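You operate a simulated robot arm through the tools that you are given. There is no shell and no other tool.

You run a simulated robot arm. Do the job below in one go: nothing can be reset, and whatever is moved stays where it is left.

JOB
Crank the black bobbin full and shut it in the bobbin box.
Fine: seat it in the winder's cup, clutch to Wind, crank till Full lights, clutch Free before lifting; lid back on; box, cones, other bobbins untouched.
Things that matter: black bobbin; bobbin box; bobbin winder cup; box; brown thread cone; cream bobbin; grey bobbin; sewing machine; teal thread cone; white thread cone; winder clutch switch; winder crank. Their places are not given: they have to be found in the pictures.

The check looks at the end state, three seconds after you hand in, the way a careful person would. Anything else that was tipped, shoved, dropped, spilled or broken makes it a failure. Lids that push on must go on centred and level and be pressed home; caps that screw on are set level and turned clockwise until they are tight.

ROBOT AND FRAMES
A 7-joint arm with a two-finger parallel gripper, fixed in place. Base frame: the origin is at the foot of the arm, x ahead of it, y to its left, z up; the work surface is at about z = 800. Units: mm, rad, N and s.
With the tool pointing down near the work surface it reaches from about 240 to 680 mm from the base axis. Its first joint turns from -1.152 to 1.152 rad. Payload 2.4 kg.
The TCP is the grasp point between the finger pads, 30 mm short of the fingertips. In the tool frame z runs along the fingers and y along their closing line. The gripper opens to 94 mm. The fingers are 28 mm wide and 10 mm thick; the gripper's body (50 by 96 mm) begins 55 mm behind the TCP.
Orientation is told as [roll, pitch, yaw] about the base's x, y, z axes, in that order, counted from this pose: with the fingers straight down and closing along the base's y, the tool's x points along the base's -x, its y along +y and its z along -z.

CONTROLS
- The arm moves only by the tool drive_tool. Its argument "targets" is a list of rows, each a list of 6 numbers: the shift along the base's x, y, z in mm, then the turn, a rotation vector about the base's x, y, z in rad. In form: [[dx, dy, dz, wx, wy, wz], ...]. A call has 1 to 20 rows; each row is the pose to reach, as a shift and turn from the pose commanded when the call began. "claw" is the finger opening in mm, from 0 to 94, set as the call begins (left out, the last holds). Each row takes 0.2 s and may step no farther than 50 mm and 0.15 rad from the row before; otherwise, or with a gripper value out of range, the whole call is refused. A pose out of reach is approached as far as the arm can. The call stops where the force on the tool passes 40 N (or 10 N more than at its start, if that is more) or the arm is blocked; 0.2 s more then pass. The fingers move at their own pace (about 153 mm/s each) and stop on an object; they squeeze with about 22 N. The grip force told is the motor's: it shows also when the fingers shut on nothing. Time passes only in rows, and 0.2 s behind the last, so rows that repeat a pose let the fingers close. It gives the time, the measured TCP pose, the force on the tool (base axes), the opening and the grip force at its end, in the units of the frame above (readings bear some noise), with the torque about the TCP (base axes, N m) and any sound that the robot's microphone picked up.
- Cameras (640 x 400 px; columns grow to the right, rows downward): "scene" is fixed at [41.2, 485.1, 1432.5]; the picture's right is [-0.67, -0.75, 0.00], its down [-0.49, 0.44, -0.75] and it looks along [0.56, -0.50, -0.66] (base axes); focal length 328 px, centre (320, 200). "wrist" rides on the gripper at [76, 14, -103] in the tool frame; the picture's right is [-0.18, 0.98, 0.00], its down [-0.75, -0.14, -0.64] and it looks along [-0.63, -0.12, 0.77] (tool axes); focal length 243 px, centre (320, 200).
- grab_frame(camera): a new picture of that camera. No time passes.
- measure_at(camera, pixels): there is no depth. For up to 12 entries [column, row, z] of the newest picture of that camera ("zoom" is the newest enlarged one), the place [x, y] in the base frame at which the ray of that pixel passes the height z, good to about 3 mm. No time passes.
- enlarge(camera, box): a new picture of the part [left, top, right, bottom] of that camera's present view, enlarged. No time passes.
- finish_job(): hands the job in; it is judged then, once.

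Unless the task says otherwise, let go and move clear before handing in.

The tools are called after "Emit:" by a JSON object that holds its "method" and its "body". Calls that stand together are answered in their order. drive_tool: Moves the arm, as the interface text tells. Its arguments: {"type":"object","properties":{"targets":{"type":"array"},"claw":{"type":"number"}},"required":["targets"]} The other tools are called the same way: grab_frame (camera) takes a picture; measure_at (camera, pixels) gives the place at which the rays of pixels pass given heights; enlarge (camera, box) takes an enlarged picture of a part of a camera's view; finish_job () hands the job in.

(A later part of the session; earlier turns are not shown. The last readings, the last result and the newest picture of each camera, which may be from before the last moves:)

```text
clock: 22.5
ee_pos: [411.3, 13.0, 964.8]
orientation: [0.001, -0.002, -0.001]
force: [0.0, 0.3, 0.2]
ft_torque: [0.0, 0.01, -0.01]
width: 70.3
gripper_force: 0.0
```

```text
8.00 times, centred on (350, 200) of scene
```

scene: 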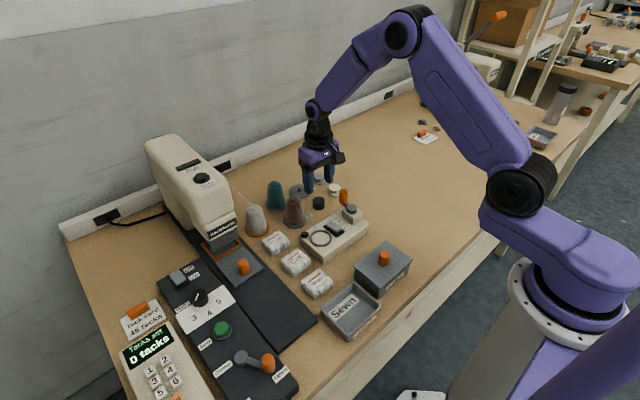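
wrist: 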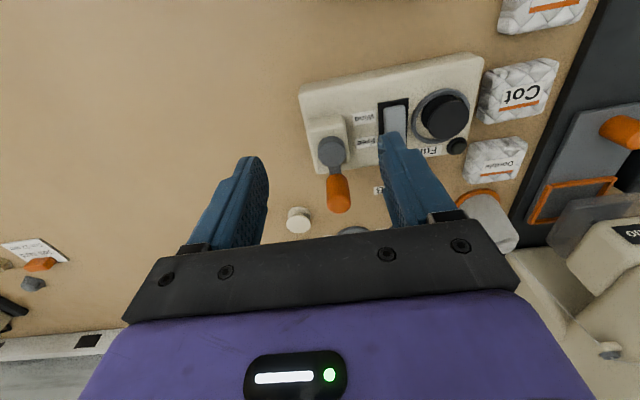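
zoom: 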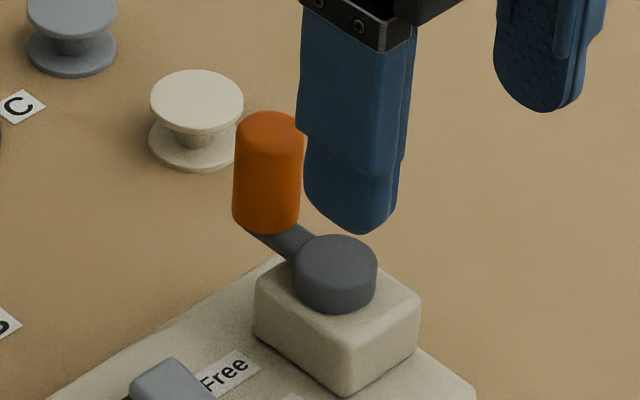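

The handle is an upright orange cylinder: its top is at scene zoom (270,128), its bottom at (266,220), and the hub top at (336,262). I'll measure these from both cameras.

Emit:
{"method": "measure_at", "body": {"camera": "zoom", "pixels": [[270, 130, 880], [270, 130, 890], [270, 130, 900], [266, 218, 850], [266, 218, 855], [266, 218, 860], [336, 262, 860], [336, 262, 865], [336, 262, 870], [335, 288, 855], [338, 300, 860], [338, 340, 838]]}}

Emit:
{"method": "enlarge", "body": {"camera": "wrist", "box": [300, 120, 380, 230]}}

```text
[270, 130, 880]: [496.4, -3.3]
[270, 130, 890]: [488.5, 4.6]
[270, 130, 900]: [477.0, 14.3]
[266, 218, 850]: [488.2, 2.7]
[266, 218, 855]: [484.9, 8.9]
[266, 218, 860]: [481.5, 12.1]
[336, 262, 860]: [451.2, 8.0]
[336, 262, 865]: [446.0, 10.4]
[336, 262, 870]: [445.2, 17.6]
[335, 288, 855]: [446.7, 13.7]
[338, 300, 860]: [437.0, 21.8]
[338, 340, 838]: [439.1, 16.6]
```

```text
3.64 times, centred on (340, 175) of wrist
```

zoom: 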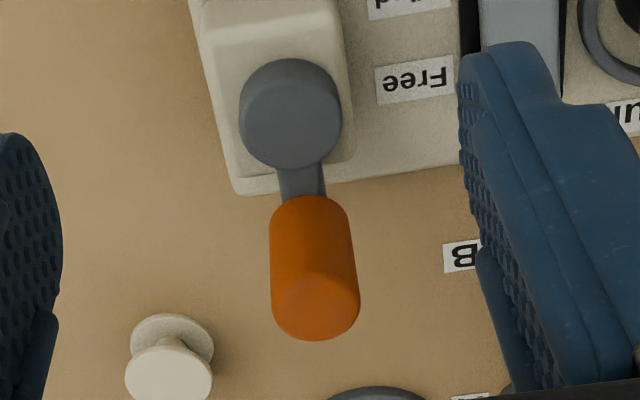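

Emit:
{"method": "measure_at", "body": {"camera": "zoom", "pixels": [[316, 301, 885], [316, 301, 890], [316, 301, 895], [316, 301, 900], [310, 233, 850], [310, 233, 855], [310, 233, 860], [291, 115, 860], [291, 115, 865], [291, 115, 870], [240, 118, 865], [342, 112, 865]]}}

```text
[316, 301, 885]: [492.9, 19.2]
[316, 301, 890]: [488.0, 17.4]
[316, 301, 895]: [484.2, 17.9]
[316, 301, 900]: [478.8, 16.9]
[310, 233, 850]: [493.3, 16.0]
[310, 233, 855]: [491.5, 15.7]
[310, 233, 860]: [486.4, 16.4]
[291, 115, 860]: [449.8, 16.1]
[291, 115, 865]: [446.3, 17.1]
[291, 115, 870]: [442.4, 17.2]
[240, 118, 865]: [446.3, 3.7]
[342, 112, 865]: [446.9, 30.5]
```

Combining both cameras, the crank hub is at about (445, 16.5), top z≈868. The handle axis is near (480, 16.5), with z from about 863 to 900 and a diameter of about 22, so the radius is about 35. I'll hover over the handle and verify.

Emit:
{"method": "drive_tool", "body": {"targets": [[35, 2, 0, 0, 0, 0], [68, 3.5, -5, 0, 0, 0], [68, 3.5, -20, 0, 0, 0], [68, 3.5, -20, 0, 0, 0]], "claw": 56}}

Emit:
{"method": "grab_frame", "body": {"camera": "wrist"}}

Emit:
{"method": "enlarge", "body": {"camera": "wrist", "box": [260, 80, 380, 220]}}

Emit:
{"method": "enlarge", "body": {"camera": "scene", "box": [315, 155, 375, 225]}}

```text
clock: 23.5
ee_pos: [480.8, 17.7, 943.8]
orientation: [-0.001, 0.001, 0.0]
force: [0.5, 0.2, 0.5]
ft_torque: [-0.01, 0.0, 0.03]
width: 56.1
gripper_force: 0.0
```

```text
taken
```

wrist: 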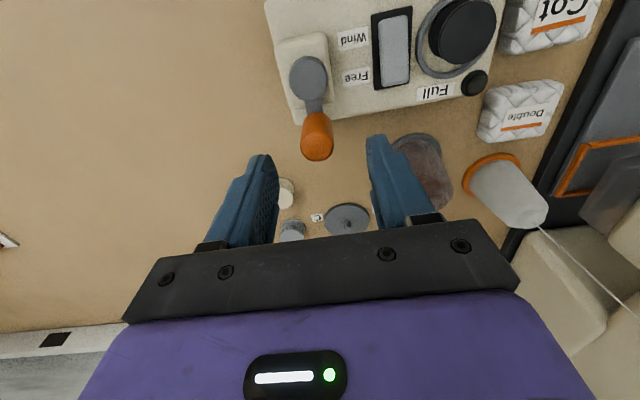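

```text
2.86 times, centred on (320, 150) of wrist
```

zoom: 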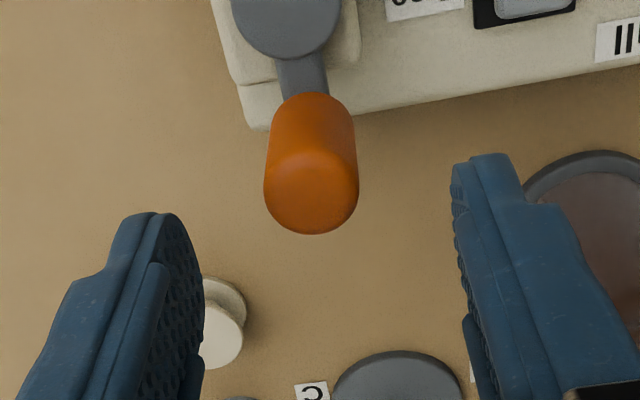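

```text
5.71 times, centred on (345, 190) of scene
```

zoom: 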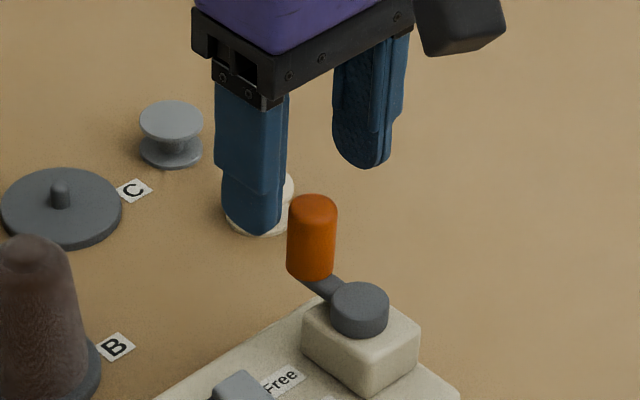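

The handle top at wrist zoom (311,193) puts its axis about 2 mm toward -y of the TCP. I'll correct that, descend so the fingertips stay above the hub (TCP z≈904), and close on the handle.

Emit:
{"method": "drive_tool", "body": {"targets": [[0, -2, -15, 0, 0, 0], [0, -2, -30, 0, 0, 0], [0, -2, -40, 0, 0, 0], [0, -2, -40, 0, 0, 0]], "claw": 56}}

Emit:
{"method": "enlarge", "body": {"camera": "wrist", "box": [260, 80, 380, 220]}}

Emit:
{"method": "enlarge", "body": {"camera": "scene", "box": [315, 165, 375, 235]}}

```text
clock: 24.5
ee_pos: [480.4, 16.6, 901.3]
orientation: [0.0, -0.002, 0.002]
force: [-0.4, -0.6, 0.6]
ft_torque: [0.02, 0.01, 0.01]
width: 56.1
gripper_force: 0.1
```

```text
2.86 times, centred on (320, 150) of wrist
```

zoom: 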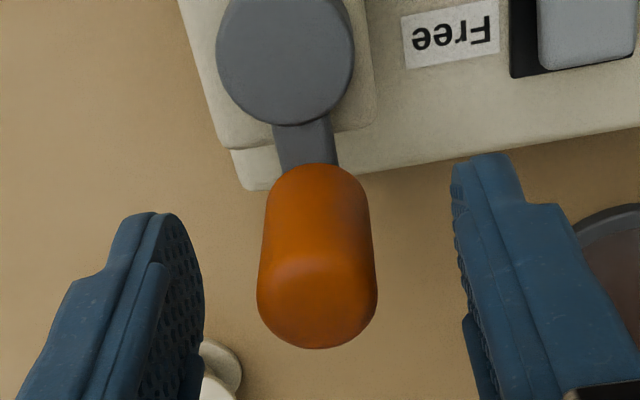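

```text
5.71 times, centred on (345, 200) of scene
```

zoom: 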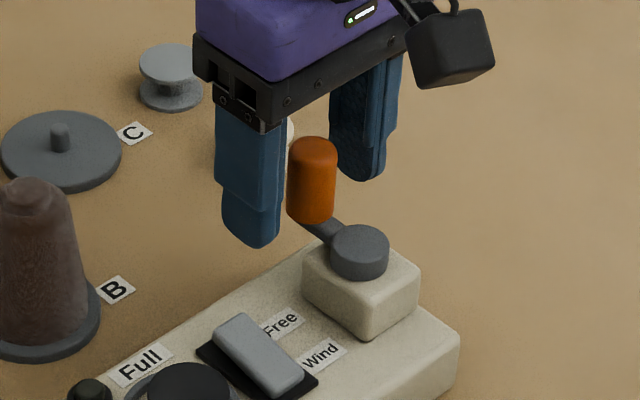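

The handle is centred between the fingers at zoom (317,293), and the hub lies about 34 mm toward -x. I'll close on the handle.

Emit:
{"method": "drive_tool", "body": {"targets": [[-1, 0, 2, 0, 0, 0], [-1, 0, 2, 0, 0, 0], [-1, 0, 2, 0, 0, 0], [-1, 0, 2, 0, 0, 0]], "claw": 14}}

Emit:
{"method": "enlarge", "body": {"camera": "wrist", "box": [260, 80, 380, 220]}}

```text
clock: 25.5
ee_pos: [480.4, 16.8, 902.2]
orientation: [0.0, -0.001, 0.0]
force: [7.2, 0.5, -25.2]
ft_torque: [-0.04, -0.63, -0.02]
width: 21.0
gripper_force: 45.1
```

```text
2.86 times, centred on (320, 150) of wrist
```

zoom: 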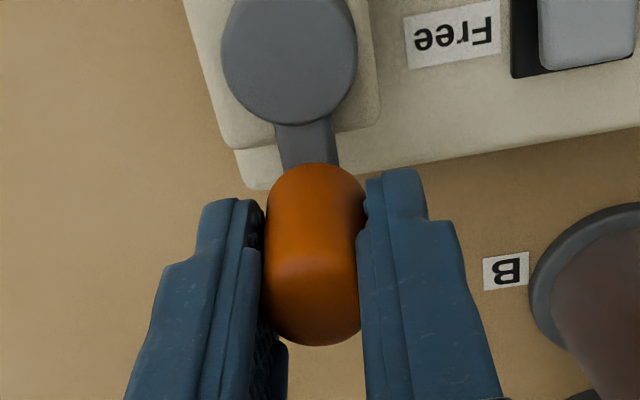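

The claw stopped at 21 mm on the handle, but the reading shows -25 N in z, because I was rising while it closed. I'll lower 2 mm to relieve that.

Emit:
{"method": "drive_tool", "body": {"targets": [[0, 0, -1, 0, 0, 0], [0, 0, -1.8, 0, 0, 0], [0, 0, -1.8, 0, 0, 0]]}}

```text
clock: 26.3
ee_pos: [480.5, 15.9, 903.1]
orientation: [0.001, -0.004, 0.001]
force: [2.3, -0.1, 16.7]
ft_torque: [0.02, 1.0, -0.02]
width: 21.0
gripper_force: 45.2
```

Emit:
{"method": "drive_tool", "body": {"targets": [[0, 0, 0.7, 0, 0, 0], [0, 0, 0.7, 0, 0, 0], [0, 0, 0.7, 0, 0, 0]]}}

```text
clock: 27.1
ee_pos: [479.2, 15.2, 903.6]
orientation: [0.0, -0.006, 0.0]
force: [4.5, -0.2, 21.9]
ft_torque: [0.0, 0.22, 0.01]
width: 21.3
gripper_force: 44.5
```

Emit:
{"method": "drive_tool", "body": {"targets": [[0, 0, 0, 0, 0, 0], [0, 0, 0, 0, 0, 0]]}}

Emit:
{"method": "enlarge", "body": {"camera": "scene", "box": [315, 165, 375, 235]}}

Emit:
{"method": "enlarge", "body": {"camera": "wrist", "box": [260, 80, 380, 220]}}

```text
clock: 27.7
ee_pos: [479.5, 14.6, 903.0]
orientation: [-0.001, -0.006, 0.0]
force: [4.7, 0.1, 24.3]
ft_torque: [-0.03, -0.22, 0.03]
width: 20.9
gripper_force: 45.4
```

```text
5.71 times, centred on (345, 200) of scene
```

zoom: 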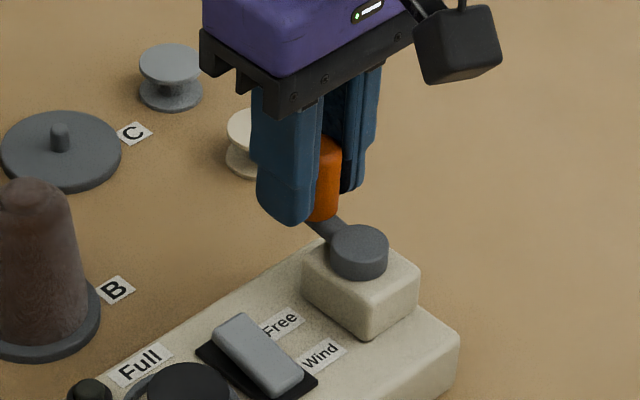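

```text
2.86 times, centred on (320, 150) of wrist
```

zoom: 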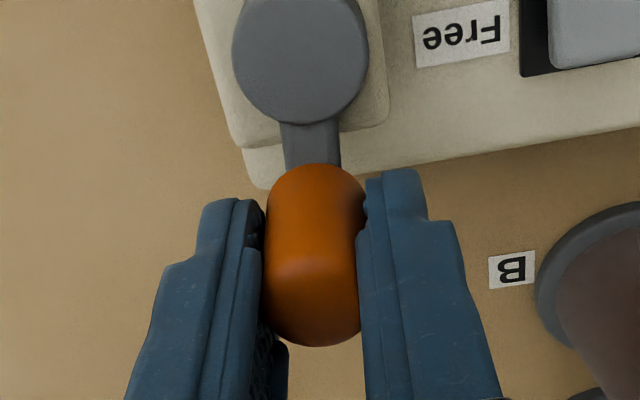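

The crank is held, but the wrench is high (24 N, grip 45 N). I'll open slightly to 24 mm so the fingers cage the handle without squeezing, and see whether the load disappears.

Emit:
{"method": "drive_tool", "body": {"targets": [[0, 0, 0, 0, 0, 0], [0, 0, 0, 0, 0, 0], [0, 0, 0, 0, 0, 0]], "claw": 26}}

Emit:
{"method": "enlarge", "body": {"camera": "wrist", "box": [260, 80, 380, 220]}}

```text
clock: 28.5
ee_pos: [479.9, 14.6, 902.4]
orientation: [0.001, 0.0, 0.001]
force: [-1.1, 0.4, -0.6]
ft_torque: [0.0, -0.02, 0.0]
width: 26.1
gripper_force: 0.0
```

```text
2.86 times, centred on (320, 150) of wrist
```

zoom: 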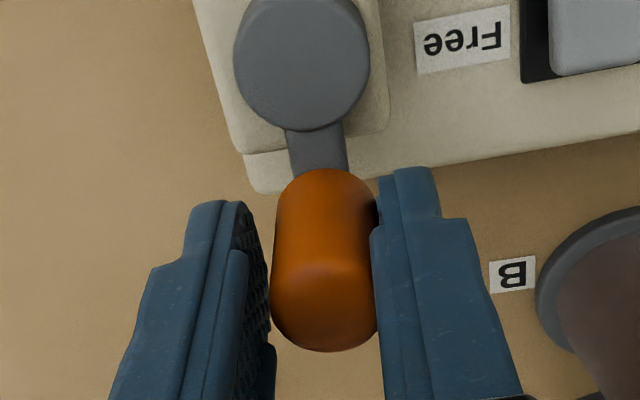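

Opening to 26 mm removed the load completely. Squeezing the handle is stiff, so I'll push the crank round with closed fingers instead. First I'll lift clear of the handle.

Emit:
{"method": "drive_tool", "body": {"targets": [[0, 0, 0, 0, 0, 0], [0, 0, 20, 0, 0, 0], [0, 0, 45, 0, 0, 0], [0, 0, 45, 0, 0, 0]], "claw": 44}}

Emit:
{"method": "drive_tool", "body": {"targets": [[-4, 8, 0, 0, 0, 0], [-10, 20, 0, 0, 0, 0], [-17, 30, 0, 0, 0, 0], [-17, 30, 0, 0, 0, 0], [-17, 30, -20, 0, 0, 0], [-17, 30, -30, 0, 0, 0], [-17, 30, -30, 0, 0, 0]], "claw": 0}}

Emit:
{"method": "enlarge", "body": {"camera": "scene", "box": [300, 165, 380, 245]}}

Emit:
{"method": "grab_frame", "body": {"camera": "wrist"}}

```text
clock: 29.5
ee_pos: [482.3, 12.1, 948.2]
orientation: [0.0, -0.003, 0.001]
force: [0.4, -0.4, 0.7]
ft_torque: [-0.03, -0.04, -0.02]
width: 44.0
gripper_force: 0.0
```

```text
clock: 31.1
ee_pos: [464.0, 43.8, 916.7]
orientation: [0.001, -0.001, -0.001]
force: [-0.1, 0.3, 0.0]
ft_torque: [-0.02, -0.01, 0.01]
width: 0.3
gripper_force: 21.9
```

```text
5.00 times, centred on (340, 205) of scene
```

zoom: 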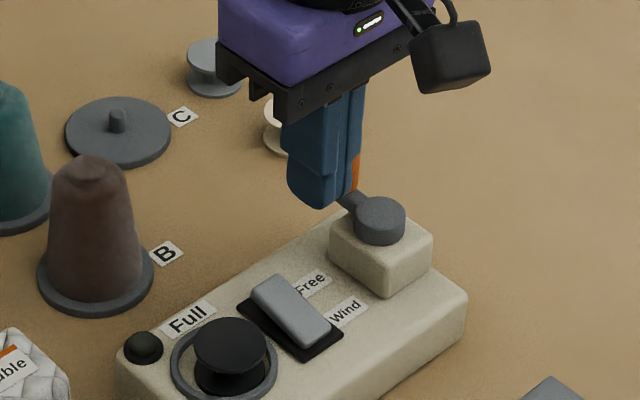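

```text
taken
```

wrist: 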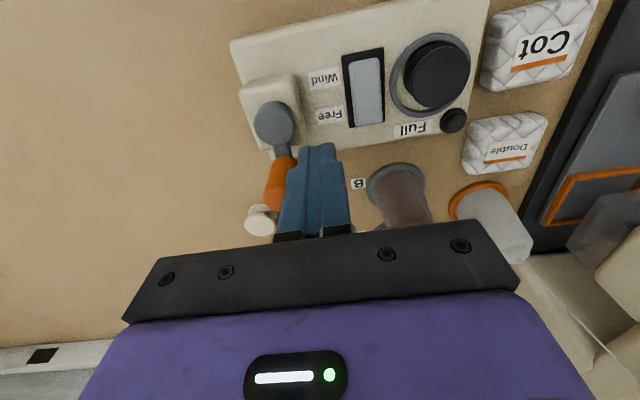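

The closed fingers are beside the handle on its +y side, and the crank still points to +x. I'll lower to handle height and push clockwise for a short arc as a test.

Emit:
{"method": "drive_tool", "body": {"targets": [[0, 0, -10, 0, 0, 0], [0, 0, -16, 0, 0, 0], [0, 0, -16, 0, 0, 0], [7.2, -5.7, -16, 0, 0, 0], [12.6, -12.7, -16, 0, 0, 0], [16.0, -20.9, -16, 0, 0, 0], [17.2, -29.7, -16, 0, 0, 0], [16.0, -38.5, -16, 0, 0, 0], [12.6, -46.7, -16, 0, 0, 0]]}}

Emit:
{"method": "enlarge", "body": {"camera": "scene", "box": [300, 165, 380, 245]}}

Emit:
{"method": "grab_frame", "body": {"camera": "wrist"}}

```text
clock: 33.1
ee_pos: [476.8, -2.4, 900.6]
orientation: [-0.001, -0.001, 0.0]
force: [0.3, -0.4, 0.0]
ft_torque: [-0.03, 0.04, 0.03]
width: 0.0
gripper_force: 22.6
```

```text
5.00 times, centred on (340, 205) of scene
```

zoom: 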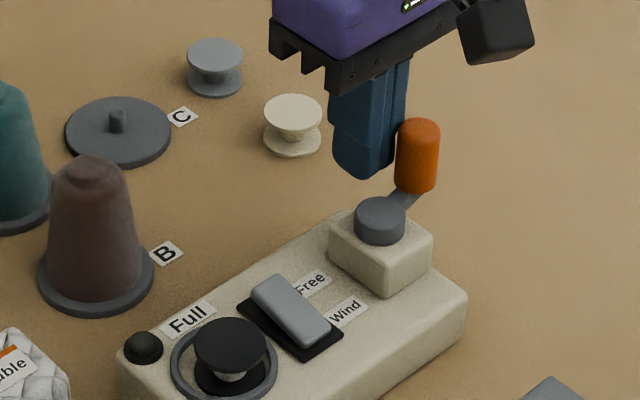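

```text
taken
```

wrist: 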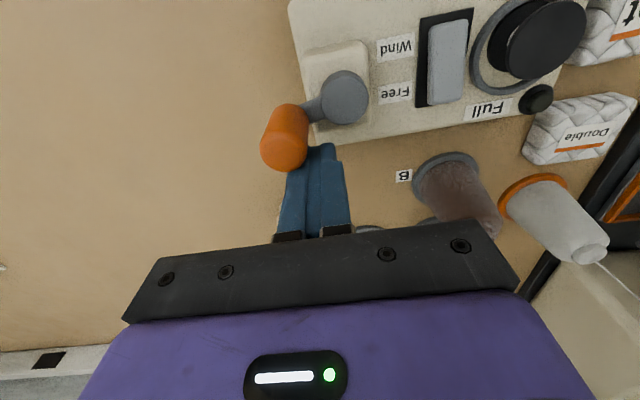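

Pushing clockwise turns the crank, with no excess force, and pale thread now shows on the bobbin's core at zoom (232,375). I'll drive one full clockwise turn.

Emit:
{"method": "drive_tool", "body": {"targets": [[-6.7, -8.3, 0, 0, 0, 0], [-15.6, -14.1, 0, 0, 0, 0], [-25.9, -16.8, 0, 0, 0, 0], [-36.5, -16.3, 0, 0, 0, 0], [-46.4, -12.4, 0, 0, 0, 0], [-54.7, -5.8, 0, 0, 0, 0], [-60.5, 3.2, 0, 0, 0, 0], [-63.3, 13.4, 0, 0, 0, 0], [-62.7, 24.1, 0, 0, 0, 0], [-58.9, 34, 0, 0, 0, 0], [-52.2, 42.3, 0, 0, 0, 0], [-43.3, 48.1, 0, 0, 0, 0], [-33.0, 50.8, 0, 0, 0, 0], [-22.4, 50.3, 0, 0, 0, 0], [-12.4, 46.4, 0, 0, 0, 0], [-4.2, 39.7, 0, 0, 0, 0], [1.6, 30.8, 0, 0, 0, 0], [4.4, 20.6, 0, 0, 0, 0], [3.8, 9.9, 0, 0, 0, 0], [0, 0, 0, 0, 0, 0]]}}

Emit:
{"method": "enlarge", "body": {"camera": "scene", "box": [300, 165, 380, 255]}}

```text
clock: 37.3
ee_pos: [476.9, -3.3, 901.7]
orientation: [0.001, -0.002, 0.001]
force: [-0.3, 0.5, -0.4]
ft_torque: [0.03, 0.03, 0.0]
width: 0.1
gripper_force: 21.6
```

```text
4.44 times, centred on (340, 210) of scene
```

zoom: 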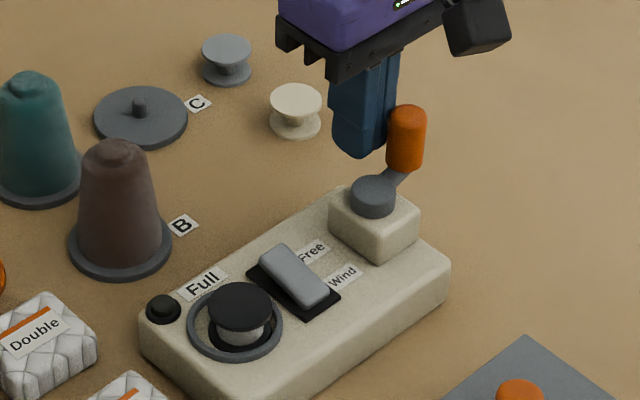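

One turn went smoothly: the wound thread is visibly thicker around zoom (238,333), and the Full lamp at (163,308) is still dark. I'll do another turn.

Emit:
{"method": "drive_tool", "body": {"targets": [[-6.7, -8.3, 0, 0, 0, 0], [-15.6, -14.1, 0, 0, 0, 0], [-25.9, -16.8, 0, 0, 0, 0], [-36.5, -16.3, 0, 0, 0, 0], [-46.4, -12.4, 0, 0, 0, 0], [-54.7, -5.8, 0, 0, 0, 0], [-60.5, 3.2, 0, 0, 0, 0], [-63.3, 13.4, 0, 0, 0, 0], [-62.7, 24.1, 0, 0, 0, 0], [-58.9, 34, 0, 0, 0, 0], [-52.2, 42.3, 0, 0, 0, 0], [-43.3, 48.1, 0, 0, 0, 0], [-33.0, 50.8, 0, 0, 0, 0], [-22.4, 50.3, 0, 0, 0, 0], [-12.4, 46.4, 0, 0, 0, 0], [-4.2, 39.7, 0, 0, 0, 0], [1.6, 30.8, 0, 0, 0, 0], [4.4, 20.6, 0, 0, 0, 0], [3.8, 9.9, 0, 0, 0, 0], [0, 0, 0, 0, 0, 0]]}}

Emit:
{"method": "enlarge", "body": {"camera": "scene", "box": [300, 165, 380, 255]}}

```text
clock: 41.5
ee_pos: [476.7, -3.1, 901.9]
orientation: [0.0, -0.001, -0.003]
force: [1.0, -0.2, 0.4]
ft_torque: [0.03, 0.03, 0.02]
width: 0.0
gripper_force: 21.3
```

```text
4.44 times, centred on (340, 210) of scene
```

zoom: 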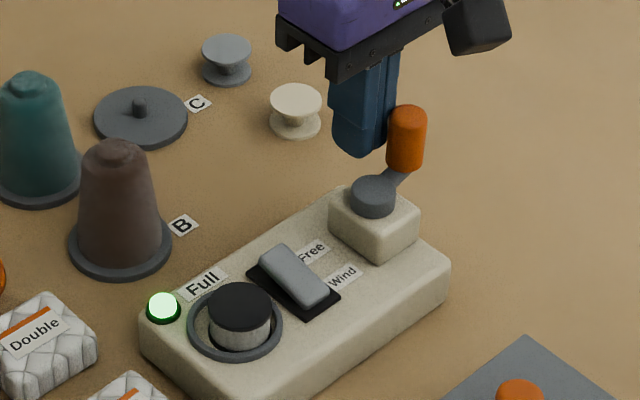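

The Full lamp now glows green at zoom (163,307), so I'll stop cranking. I'll lift clear of the handle and move over the raised Free end of the rocker at about (464,80).

Emit:
{"method": "drive_tool", "body": {"targets": [[1, 2, 10, 0, 0, 0], [1, 2, 30, 0, 0, 0], [1, 2, 55, 0, 0, 0], [-4, 25, 55, 0, 0, 0], [-8, 55, 55, 0, 0, 0], [-12, 82, 55, 0, 0, 0], [-12, 82, 30, 0, 0, 0], [-12, 82, 0, 0, 0, 0], [-12, 82, 0, 0, 0, 0]]}}

Emit:
{"method": "enlarge", "body": {"camera": "scene", "box": [295, 195, 365, 265]}}

Emit:
{"method": "grab_frame", "body": {"camera": "wrist"}}

```text
clock: 43.5
ee_pos: [461.8, 78.8, 903.9]
orientation: [-0.001, -0.002, 0.0]
force: [-0.9, 0.5, -1.0]
ft_torque: [-0.02, -0.03, 0.01]
width: 0.1
gripper_force: 21.6
```

```text
5.71 times, centred on (330, 230) of scene
```

zoom: 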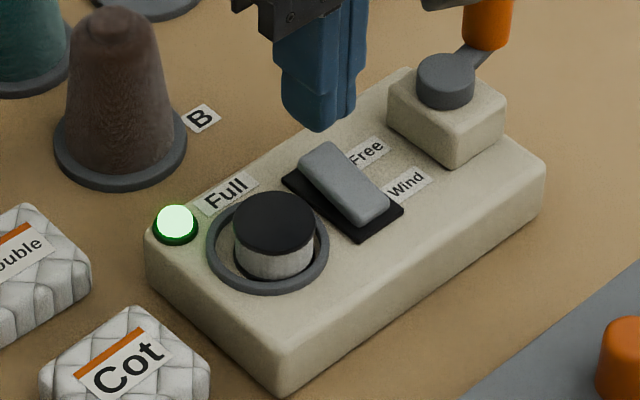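

```text
taken
```

wrist: 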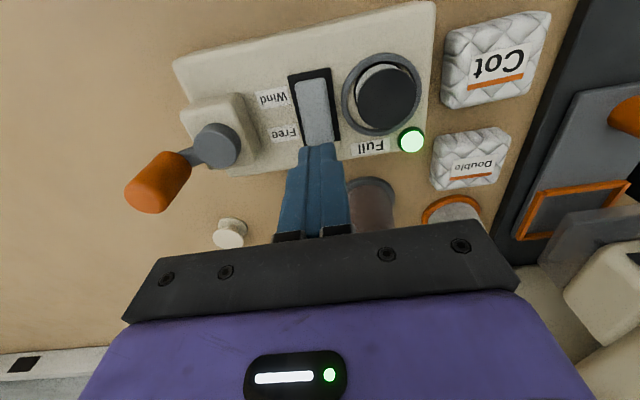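

The fingertips are above the raised Free end. I'll press down, stopping at about the same depth as before.

Emit:
{"method": "drive_tool", "body": {"targets": [[3, 0.5, -8, 0, 0, 0], [3, 0.5, -14, 0, 0, 0], [3, 0.5, -17, 0, 0, 0], [3, 0.5, -20, 0, 0, 0], [3, 0.5, -23, 0, 0, 0], [3, 0.5, -25, 0, 0, 0], [3, 0.5, -27, 0, 0, 0]]}}

Emit:
{"method": "drive_tool", "body": {"targets": [[0, 0, 10, 0, 0, 0], [0, 0, 35, 0, 0, 0], [0, 0, 70, 0, 0, 0], [0, 0, 70, 0, 0, 0]]}}

Emit:
{"method": "enlarge", "body": {"camera": "scene", "box": [295, 195, 365, 265]}}

```text
clock: 45.1
ee_pos: [468.7, 79.6, 878.5]
orientation: [-0.001, -0.004, -0.001]
force: [0.4, -0.1, 4.0]
ft_torque: [-0.01, 0.1, 0.01]
width: 0.1
gripper_force: 22.1
stopped in row 7: the force on the tool passed its limit at 44 N (the readings are from after the stop); the commanded pose is now the measured one
```

```text
clock: 46.1
ee_pos: [466.3, 78.9, 945.1]
orientation: [-0.002, -0.003, -0.002]
force: [0.0, 0.9, 0.3]
ft_torque: [-0.03, 0.01, 0.02]
width: 0.1
gripper_force: 22.4
```

```text
5.71 times, centred on (330, 230) of scene
```

zoom: 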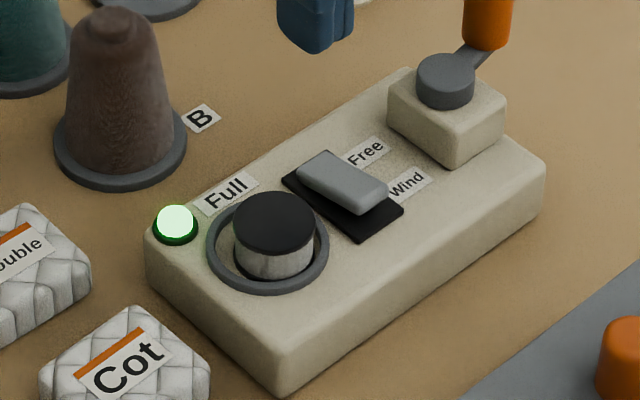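

The rocker is back with its Free end down, and the Full lamp stays lit. Next I'll travel to above the lid's knob (near 287,78) with the claw opening for a close look.

Emit:
{"method": "drive_tool", "body": {"targets": [[-40, 0, 10, 0, 0, 0], [-80, 0, 20, 0, 0, 0], [-120, 0, 20, 0, 0, 0], [-160, 0, 20, 0, 0, 0], [-180, 0, 10, 0, 0, 0], [-180, 0, 10, 0, 0, 0]], "claw": 60}}

Emit:
{"method": "grab_frame", "body": {"camera": "wrist"}}

Emit:
{"method": "grab_frame", "body": {"camera": "scene"}}

```text
clock: 47.5
ee_pos: [285.1, 78.7, 957.3]
orientation: [0.0, -0.006, -0.003]
force: [0.5, 1.2, 0.9]
ft_torque: [0.0, -0.02, 0.05]
width: 60.0
gripper_force: 0.0
```

```text
taken
```

wrist: 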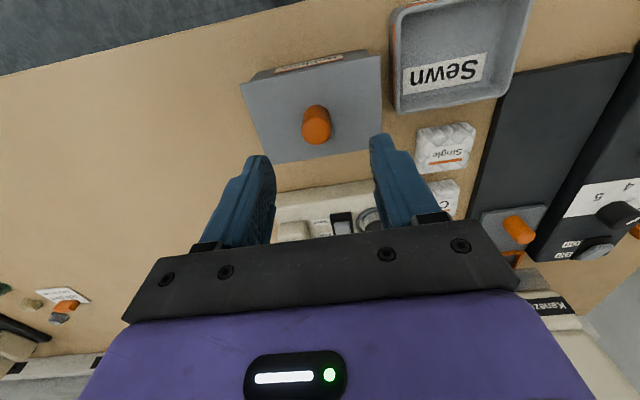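

```text
taken
```

scene: 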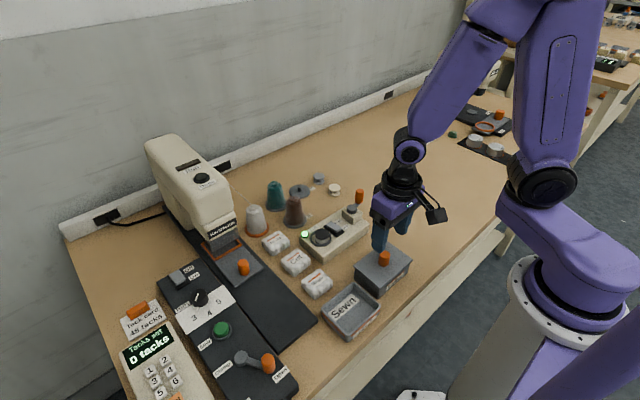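

The box is in view with the knob at about (316,125). I'll zoom in to measure the lid and knob.

Emit:
{"method": "enlarge", "body": {"camera": "wrist", "box": [230, 40, 400, 180]}}

Emit:
{"method": "enlarge", "body": {"camera": "scene", "box": [345, 230, 425, 310]}}

```text
2.86 times, centred on (315, 110) of wrist
```

zoom: 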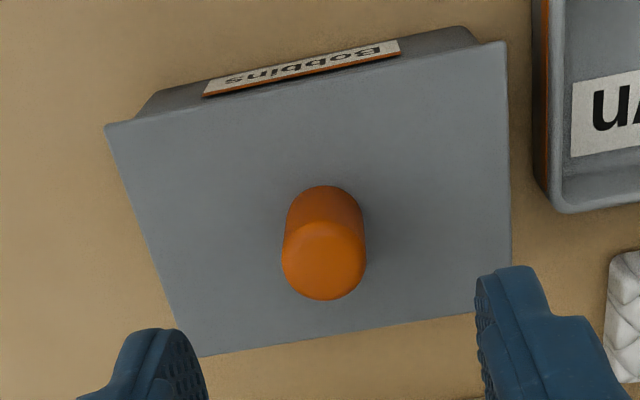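

```text
5.00 times, centred on (385, 270) of scene
```

zoom: 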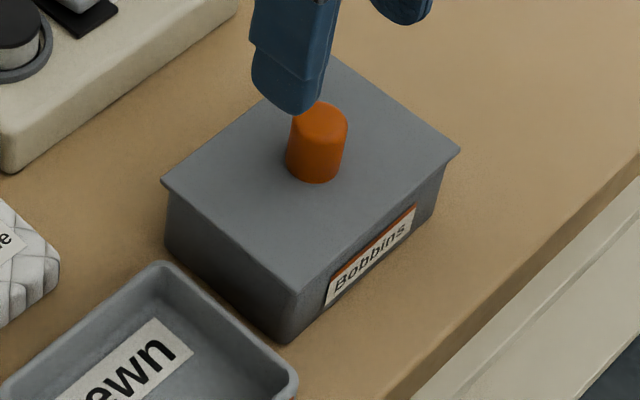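

Emit:
{"method": "measure_at", "body": {"camera": "wrist", "pixels": [[239.8, 83.8, 850], [379.7, 54.8, 850], [273, 164.5, 850], [316.4, 131, 875], [316.4, 131, 880], [316.4, 131, 885], [316.7, 117.5, 850], [239.8, 83.8, 855], [379.7, 54.8, 855], [273, 164.5, 855], [373, 152, 850]]}}

Emit:
{"method": "measure_at", "body": {"camera": "zoom", "pixels": [[320, 118, 875], [320, 118, 880], [320, 118, 885], [316, 172, 850], [316, 172, 855], [162, 182, 850], [162, 182, 855], [460, 150, 850], [460, 150, 855], [297, 292, 850], [297, 292, 855]]}}

```text
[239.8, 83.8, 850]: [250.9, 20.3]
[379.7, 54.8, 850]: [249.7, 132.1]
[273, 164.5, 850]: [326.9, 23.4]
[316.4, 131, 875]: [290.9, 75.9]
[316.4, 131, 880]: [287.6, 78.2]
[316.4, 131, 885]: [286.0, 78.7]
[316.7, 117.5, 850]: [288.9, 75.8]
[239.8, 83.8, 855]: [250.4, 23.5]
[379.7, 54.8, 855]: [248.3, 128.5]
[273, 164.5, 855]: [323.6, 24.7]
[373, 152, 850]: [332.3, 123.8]
```

```text
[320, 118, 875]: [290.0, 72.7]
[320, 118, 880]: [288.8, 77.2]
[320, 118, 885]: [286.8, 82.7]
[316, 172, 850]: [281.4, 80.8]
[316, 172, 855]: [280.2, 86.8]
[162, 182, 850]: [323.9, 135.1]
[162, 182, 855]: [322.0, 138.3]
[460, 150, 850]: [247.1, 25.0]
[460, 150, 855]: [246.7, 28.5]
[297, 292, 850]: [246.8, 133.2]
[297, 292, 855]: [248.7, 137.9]
```

The lid top is at z≈850, spanning x 249–325 and y 22–133. The knob is at about (288, 77), with its top near 880. I'll correct by (+3, -2) and descend to just above knob grip height, then check.

Emit:
{"method": "drive_tool", "body": {"targets": [[3, -2, -20, 0, 0, 0], [3, -2, -40, 0, 0, 0], [3, -2, -40, 0, 0, 0], [3, -2, -40, 0, 0, 0]], "claw": 60}}

Emit:
{"method": "enlarge", "body": {"camera": "wrist", "box": [230, 70, 410, 210]}}

```text
clock: 48.5
ee_pos: [288.9, 78.0, 916.9]
orientation: [-0.002, -0.004, 0.001]
force: [0.3, 0.7, -0.6]
ft_torque: [0.02, 0.0, -0.01]
width: 59.8
gripper_force: 0.0
```

```text
2.86 times, centred on (320, 140) of wrist
```

zoom: 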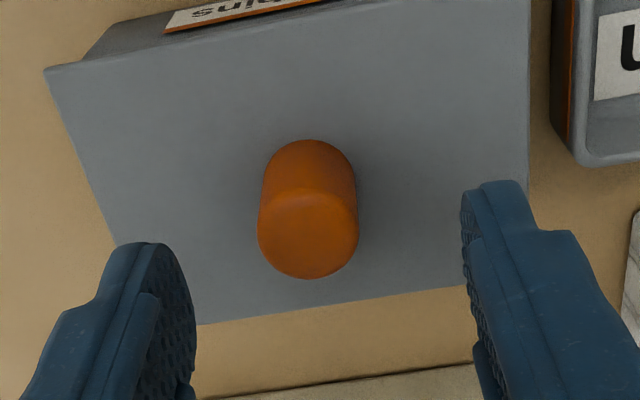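

The knob's top centre at zoom (308,234) means it is still about 2.7 mm toward -y of the grip centre. I'll correct that and descend to TCP z≈885.

Emit:
{"method": "drive_tool", "body": {"targets": [[-0.3, -2.7, -12, 0, 0, 0], [-0.3, -2.7, -24, 0, 0, 0], [-0.3, -2.7, -31, 0, 0, 0], [-0.3, -2.7, -31, 0, 0, 0]], "claw": 60}}

Emit:
{"method": "enlarge", "body": {"camera": "wrist", "box": [230, 70, 410, 210]}}

Emit:
{"method": "enlarge", "body": {"camera": "scene", "box": [345, 220, 425, 310]}}

```text
clock: 49.5
ee_pos: [289.2, 74.0, 885.5]
orientation: [0.001, -0.005, 0.001]
force: [0.8, -0.4, 0.4]
ft_torque: [-0.01, 0.01, 0.0]
width: 60.1
gripper_force: 0.1
```

```text
2.86 times, centred on (320, 140) of wrist
```

zoom: 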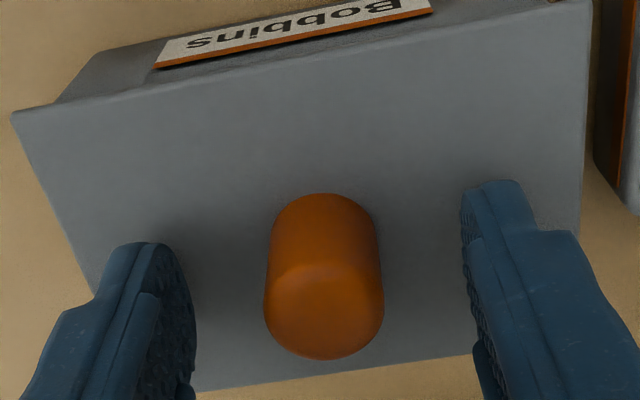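

```text
4.44 times, centred on (385, 265) of scene
```

zoom: 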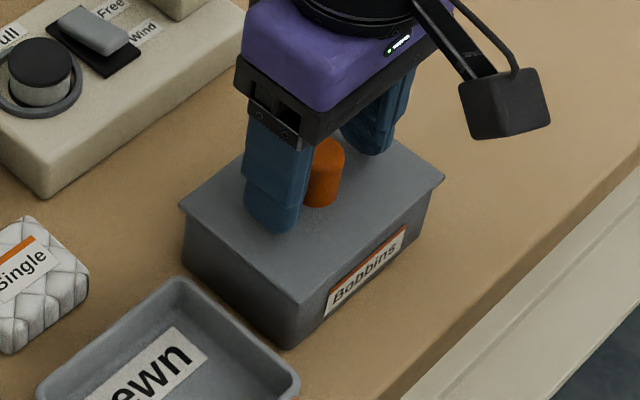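

The knob is centred in y (zoom 264–384), and the fingertips are about 5 mm above the lid. I'll nudge x by -1.5 and then close on the knob.

Emit:
{"method": "drive_tool", "body": {"targets": [[-1.5, 0, 0, 0, 0, 0], [-1.5, 0, 0, 0, 0, 0]], "claw": 60}}

Emit:
{"method": "drive_tool", "body": {"targets": [[0, 0, 0, 0, 0, 0], [0, 0, 0, 0, 0, 0], [0, 0, 0, 0, 0, 0], [0, 0, 0, 0, 0, 0]], "claw": 16}}

Emit:
{"method": "enlarge", "body": {"camera": "wrist", "box": [230, 70, 410, 210]}}

```text
clock: 50.1
ee_pos: [288.7, 74.1, 885.3]
orientation: [-0.001, -0.002, -0.001]
force: [0.8, -0.1, 0.6]
ft_torque: [-0.02, 0.02, 0.01]
width: 59.7
gripper_force: 0.1
```

```text
clock: 51.1
ee_pos: [287.5, 75.1, 885.6]
orientation: [0.0, -0.003, 0.0]
force: [0.6, -0.3, 0.6]
ft_torque: [-0.04, 0.01, 0.01]
width: 22.4
gripper_force: 21.7
heard: snap
```

```text
2.86 times, centred on (320, 140) of wrist
```

zoom: 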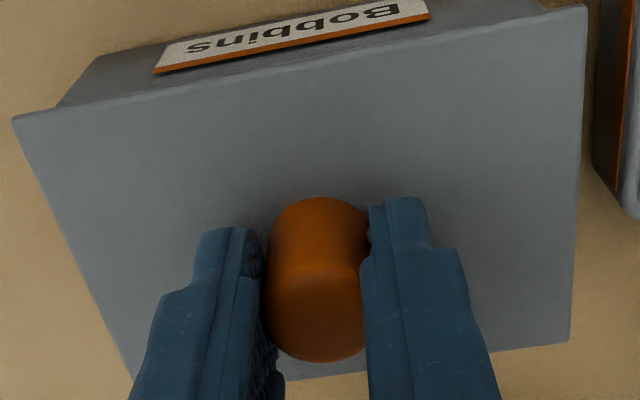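

The claw holds the knob at 22.4 mm with 22 N, and a snap was heard, probably the lid's catch. I'll lift slowly and watch whether only the lid comes up.

Emit:
{"method": "drive_tool", "body": {"targets": [[0, 0, 2, 0, 0, 0], [0, 0, 5, 0, 0, 0], [0, 0, 10, 0, 0, 0], [0, 0, 15, 0, 0, 0], [0, 0, 15, 0, 0, 0]]}}

Emit:
{"method": "enlarge", "body": {"camera": "scene", "box": [345, 220, 425, 310]}}

Emit:
{"method": "enlarge", "body": {"camera": "wrist", "box": [230, 40, 410, 210]}}

```text
clock: 52.3
ee_pos: [288.5, 73.7, 903.3]
orientation: [0.0, -0.004, 0.0]
force: [0.3, 0.5, -1.4]
ft_torque: [-0.03, -0.03, -0.02]
width: 22.7
gripper_force: 22.2
```

```text
4.44 times, centred on (385, 265) of scene
```

zoom: 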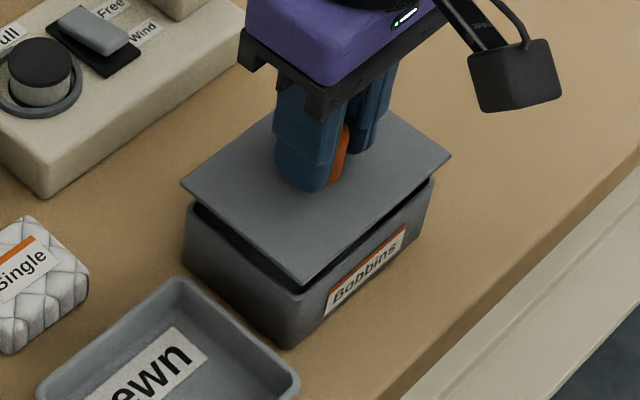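

```text
2.35 times, centred on (320, 125) of wrist
```

zoom: 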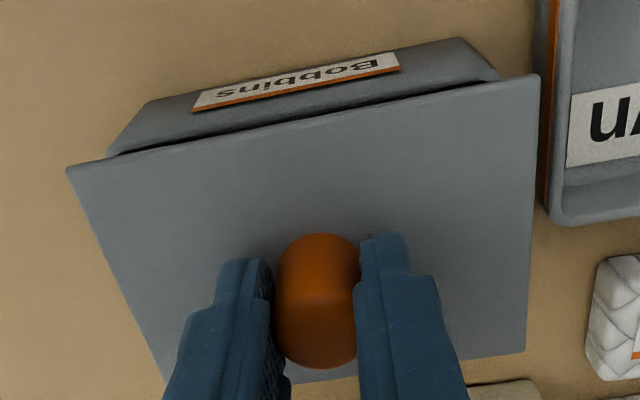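

The lid came up cleanly, and the box stayed where it was. I'll raise it more and carry it to the bare table area around (355,-95).

Emit:
{"method": "drive_tool", "body": {"targets": [[0, 0, 20, 0, 0, 0], [0, 0, 45, 0, 0, 0], [15, -40, 45, 0, 0, 0], [30, -80, 45, 0, 0, 0], [45, -120, 45, 0, 0, 0], [65, -160, 45, 0, 0, 0], [65, -170, 45, 0, 0, 0], [65, -170, 45, 0, 0, 0]]}}

Emit:
{"method": "grab_frame", "body": {"camera": "scene"}}

Emit:
{"method": "grab_frame", "body": {"camera": "wrist"}}

```text
clock: 54.1
ee_pos: [352.9, -93.2, 946.1]
orientation: [0.0, -0.005, -0.001]
force: [-1.5, 0.0, -1.1]
ft_torque: [-0.02, -0.05, 0.02]
width: 22.7
gripper_force: 22.5
```

```text
taken
```

scene: 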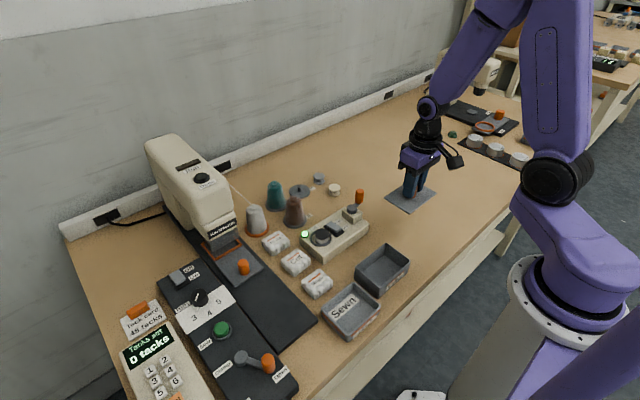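

```text
taken
```

wrist: 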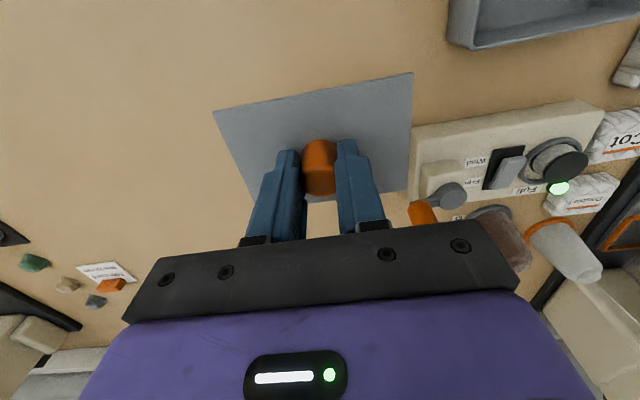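

The lid hangs level over bare table. I'll lower it quickly to near the table, then gently until contact.

Emit:
{"method": "drive_tool", "body": {"targets": [[0, 0, -30, 0, 0, 0], [0, 0, -60, 0, 0, 0], [0, 0, -80, 0, 0, 0], [0, 0, -90, 0, 0, 0], [0, 0, -90, 0, 0, 0]]}}

Emit:
{"method": "enlarge", "body": {"camera": "scene", "box": [370, 150, 450, 230]}}

Emit:
{"method": "enlarge", "body": {"camera": "scene", "box": [345, 235, 425, 305]}}

```text
clock: 55.3
ee_pos: [353.0, -93.9, 854.7]
orientation: [0.001, -0.005, -0.001]
force: [0.0, 0.3, -0.3]
ft_torque: [0.0, 0.01, -0.03]
width: 22.8
gripper_force: 22.0
```

```text
5.00 times, centred on (410, 190) of scene
```

zoom: 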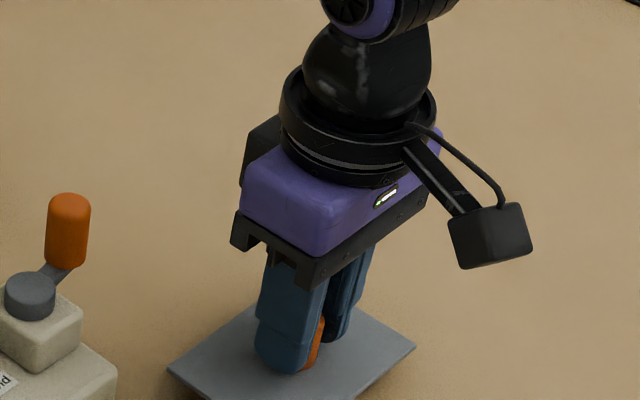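

```text
5.71 times, centred on (385, 270) of scene
```

zoom: 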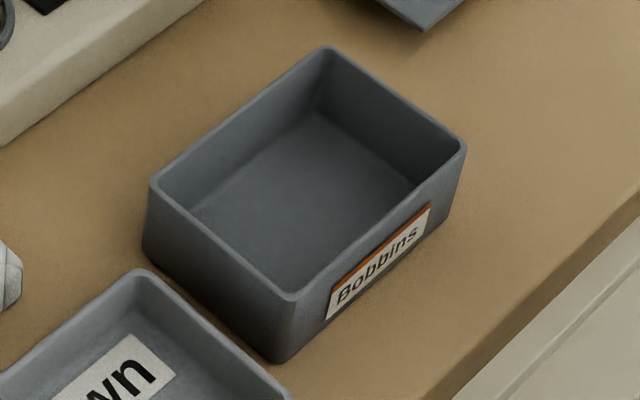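

The box is open and empty, with plenty of room. I'll lower the lid in small steps until it touches the table.

Emit:
{"method": "drive_tool", "body": {"targets": [[0, 0, -3, 0, 0, 0], [0, 0, -5, 0, 0, 0], [0, 0, -7, 0, 0, 0], [0, 0, -9, 0, 0, 0], [0, 0, -9, 0, 0, 0]]}}

```text
clock: 56.5
ee_pos: [353.2, -95.6, 847.4]
orientation: [0.002, -0.005, 0.002]
force: [-0.9, 0.1, -0.9]
ft_torque: [0.03, 0.02, -0.01]
width: 22.8
gripper_force: 22.3
```

Emit:
{"method": "drive_tool", "body": {"targets": [[0, 0, -1, 0, 0, 0], [0, 0, -2, 0, 0, 0], [0, 0, -2, 0, 0, 0]]}}

Emit:
{"method": "drive_tool", "body": {"targets": [[0, 0, -1, 0, 0, 0], [0, 0, -2, 0, 0, 0], [0, 0, -2, 0, 0, 0]]}}

```text
clock: 57.3
ee_pos: [354.0, -94.9, 845.5]
orientation: [-0.001, -0.006, -0.001]
force: [-1.8, -2.0, 15.8]
ft_torque: [-0.05, 0.01, 0.0]
width: 22.7
gripper_force: 21.9
```

```text
clock: 58.1
ee_pos: [353.6, -95.0, 843.1]
orientation: [-0.001, -0.003, -0.002]
force: [-2.0, -2.8, 14.5]
ft_torque: [-0.08, 0.06, 0.02]
width: 22.8
gripper_force: 22.2
```

The lid is on the table with 14 N of contact. I'll relieve it slightly, open the claw and rise straight up.

Emit:
{"method": "drive_tool", "body": {"targets": [[0, 0, 1, 0, 0, 0], [0, 0, 1, 0, 0, 0]]}}

Emit:
{"method": "drive_tool", "body": {"targets": [[0, 0, 0, 0, 0, 0], [0, 0, 0, 0, 0, 0], [0, 0, 20, 0, 0, 0], [0, 0, 50, 0, 0, 0], [0, 0, 90, 0, 0, 0], [0, 0, 110, 0, 0, 0], [0, 0, 110, 0, 0, 0]], "claw": 60}}

Emit:
{"method": "grab_frame", "body": {"camera": "wrist"}}

Emit:
{"method": "enlarge", "body": {"camera": "scene", "box": [360, 150, 460, 240]}}

```text
clock: 58.7
ee_pos: [353.2, -96.2, 843.6]
orientation: [0.001, -0.003, 0.0]
force: [-0.2, -0.2, -1.0]
ft_torque: [-0.01, -0.02, 0.01]
width: 22.4
gripper_force: 22.0
```

```text
clock: 60.3
ee_pos: [354.7, -96.6, 954.6]
orientation: [0.0, -0.003, -0.001]
force: [-0.4, 0.5, 0.0]
ft_torque: [0.0, 0.0, 0.0]
width: 60.2
gripper_force: 0.0
```

```text
taken
```

wrist: 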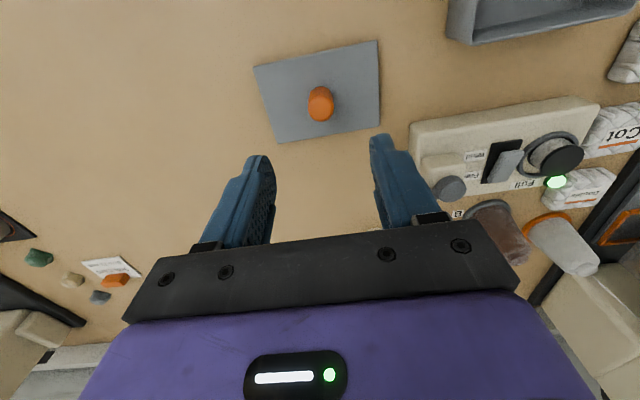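

```text
4.44 times, centred on (410, 195) of scene
```

zoom: 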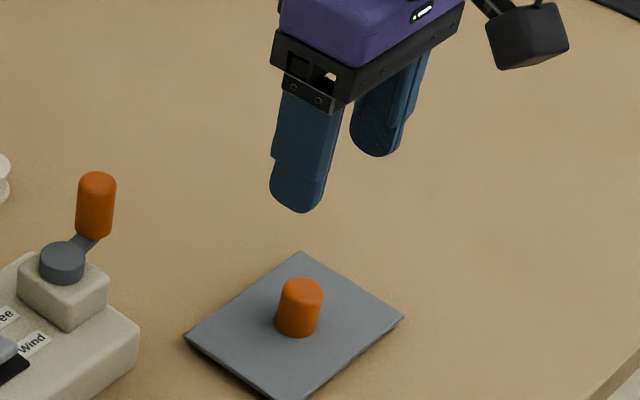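

The lid rests flat on the table at a clear spot. Now I'll go back over the cup to collect the wound bobbin, staying high over the crank.

Emit:
{"method": "drive_tool", "body": {"targets": [[15, 38, 10, 0, 0, 0], [30, 76, 10, 0, 0, 0], [45, 114, 10, 0, 0, 0], [60, 152, 10, 0, 0, 0], [75, 190, 10, 0, 0, 0], [86, 219, 0, 0, 0, 0], [86, 219, -20, 0, 0, 0], [86, 219, -20, 0, 0, 0]], "claw": 44}}

Emit:
{"method": "grab_frame", "body": {"camera": "wrist"}}

Emit:
{"method": "enlarge", "body": {"camera": "wrist", "box": [250, 60, 390, 200]}}

Emit:
{"method": "enlarge", "body": {"camera": "scene", "box": [290, 195, 360, 265]}}

```text
clock: 62.1
ee_pos: [442.2, 124.2, 932.8]
orientation: [-0.001, -0.005, -0.004]
force: [0.0, 0.9, 0.1]
ft_torque: [-0.01, 0.01, 0.0]
width: 44.2
gripper_force: 0.1
```

```text
taken
```

wrist: 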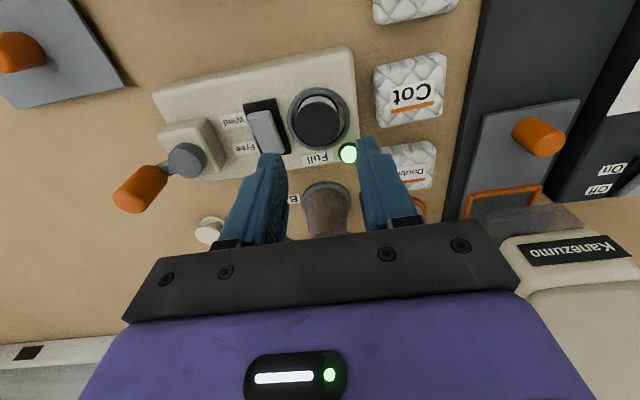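

```text
2.86 times, centred on (320, 130) of wrist
```

zoom: 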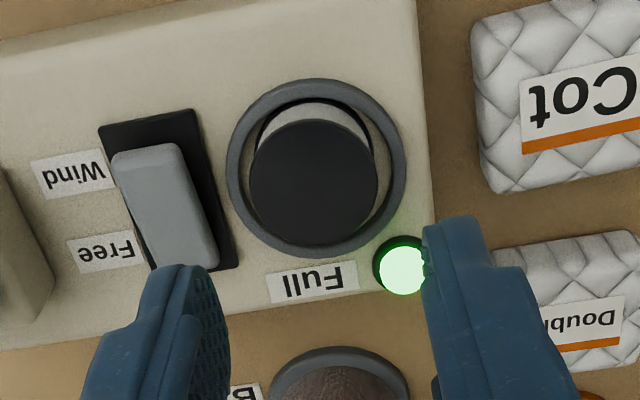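

```text
5.71 times, centred on (325, 230) of scene
```

zoom: 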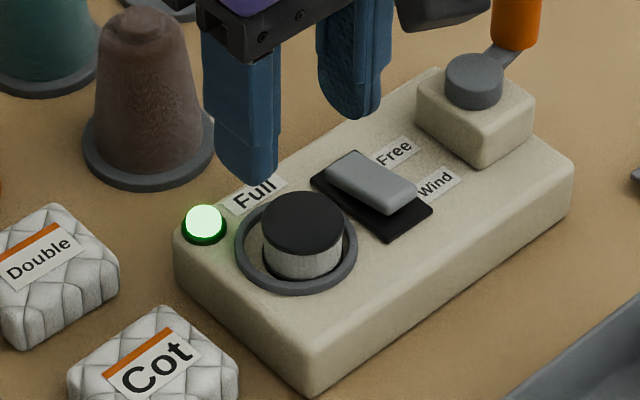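

Emit:
{"method": "measure_at", "body": {"camera": "wrist", "pixels": [[317.9, 121.3, 854], [317.9, 121.3, 856], [317.9, 121.3, 858], [317.9, 121.3, 860], [295.5, 121.5, 857], [340.3, 121, 857]]}}

Emit:
{"method": "measure_at", "body": {"camera": "scene", "pixels": [[322.0, 233.85, 854], [322.0, 233.85, 856], [322.0, 233.85, 858], [322.0, 233.85, 860]]}}

```text
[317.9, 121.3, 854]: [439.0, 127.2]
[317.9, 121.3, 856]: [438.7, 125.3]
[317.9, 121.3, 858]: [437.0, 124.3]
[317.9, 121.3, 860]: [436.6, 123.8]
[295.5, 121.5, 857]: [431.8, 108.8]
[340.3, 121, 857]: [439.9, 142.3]
```

```text
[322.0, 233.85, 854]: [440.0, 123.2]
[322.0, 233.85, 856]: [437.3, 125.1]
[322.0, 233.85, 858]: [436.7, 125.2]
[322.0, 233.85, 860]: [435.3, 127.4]
```

The bobbin top is at about (438,125), z≈856, roughly 4.5 mm toward -x of the TCP. I'll shift and lower to where the tips are still above the rocker, then recheck.

Emit:
{"method": "drive_tool", "body": {"targets": [[-4.5, -0.5, -15, 0, 0, 0], [-4.5, -0.5, -34, 0, 0, 0], [-4.5, -0.5, -34, 0, 0, 0], [-4.5, -0.5, -34, 0, 0, 0]], "claw": 44}}

Emit:
{"method": "enlarge", "body": {"camera": "wrist", "box": [250, 80, 390, 220]}}

Emit:
{"method": "enlarge", "body": {"camera": "scene", "box": [290, 195, 360, 265]}}

```text
clock: 63.1
ee_pos: [435.0, 124.8, 898.9]
orientation: [-0.002, -0.005, 0.002]
force: [-0.6, -0.5, -0.2]
ft_torque: [-0.01, -0.01, 0.01]
width: 43.8
gripper_force: 0.2
```

```text
2.86 times, centred on (320, 150) of wrist
```

zoom: 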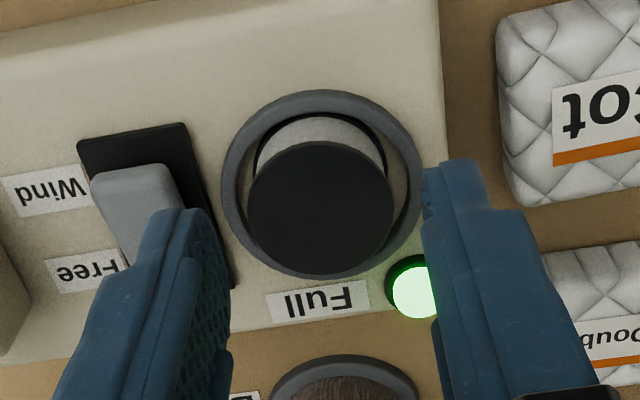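

```text
5.71 times, centred on (325, 230) of scene
```

zoom: 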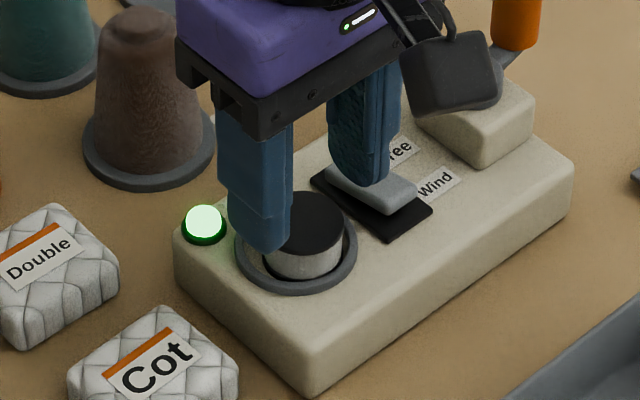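

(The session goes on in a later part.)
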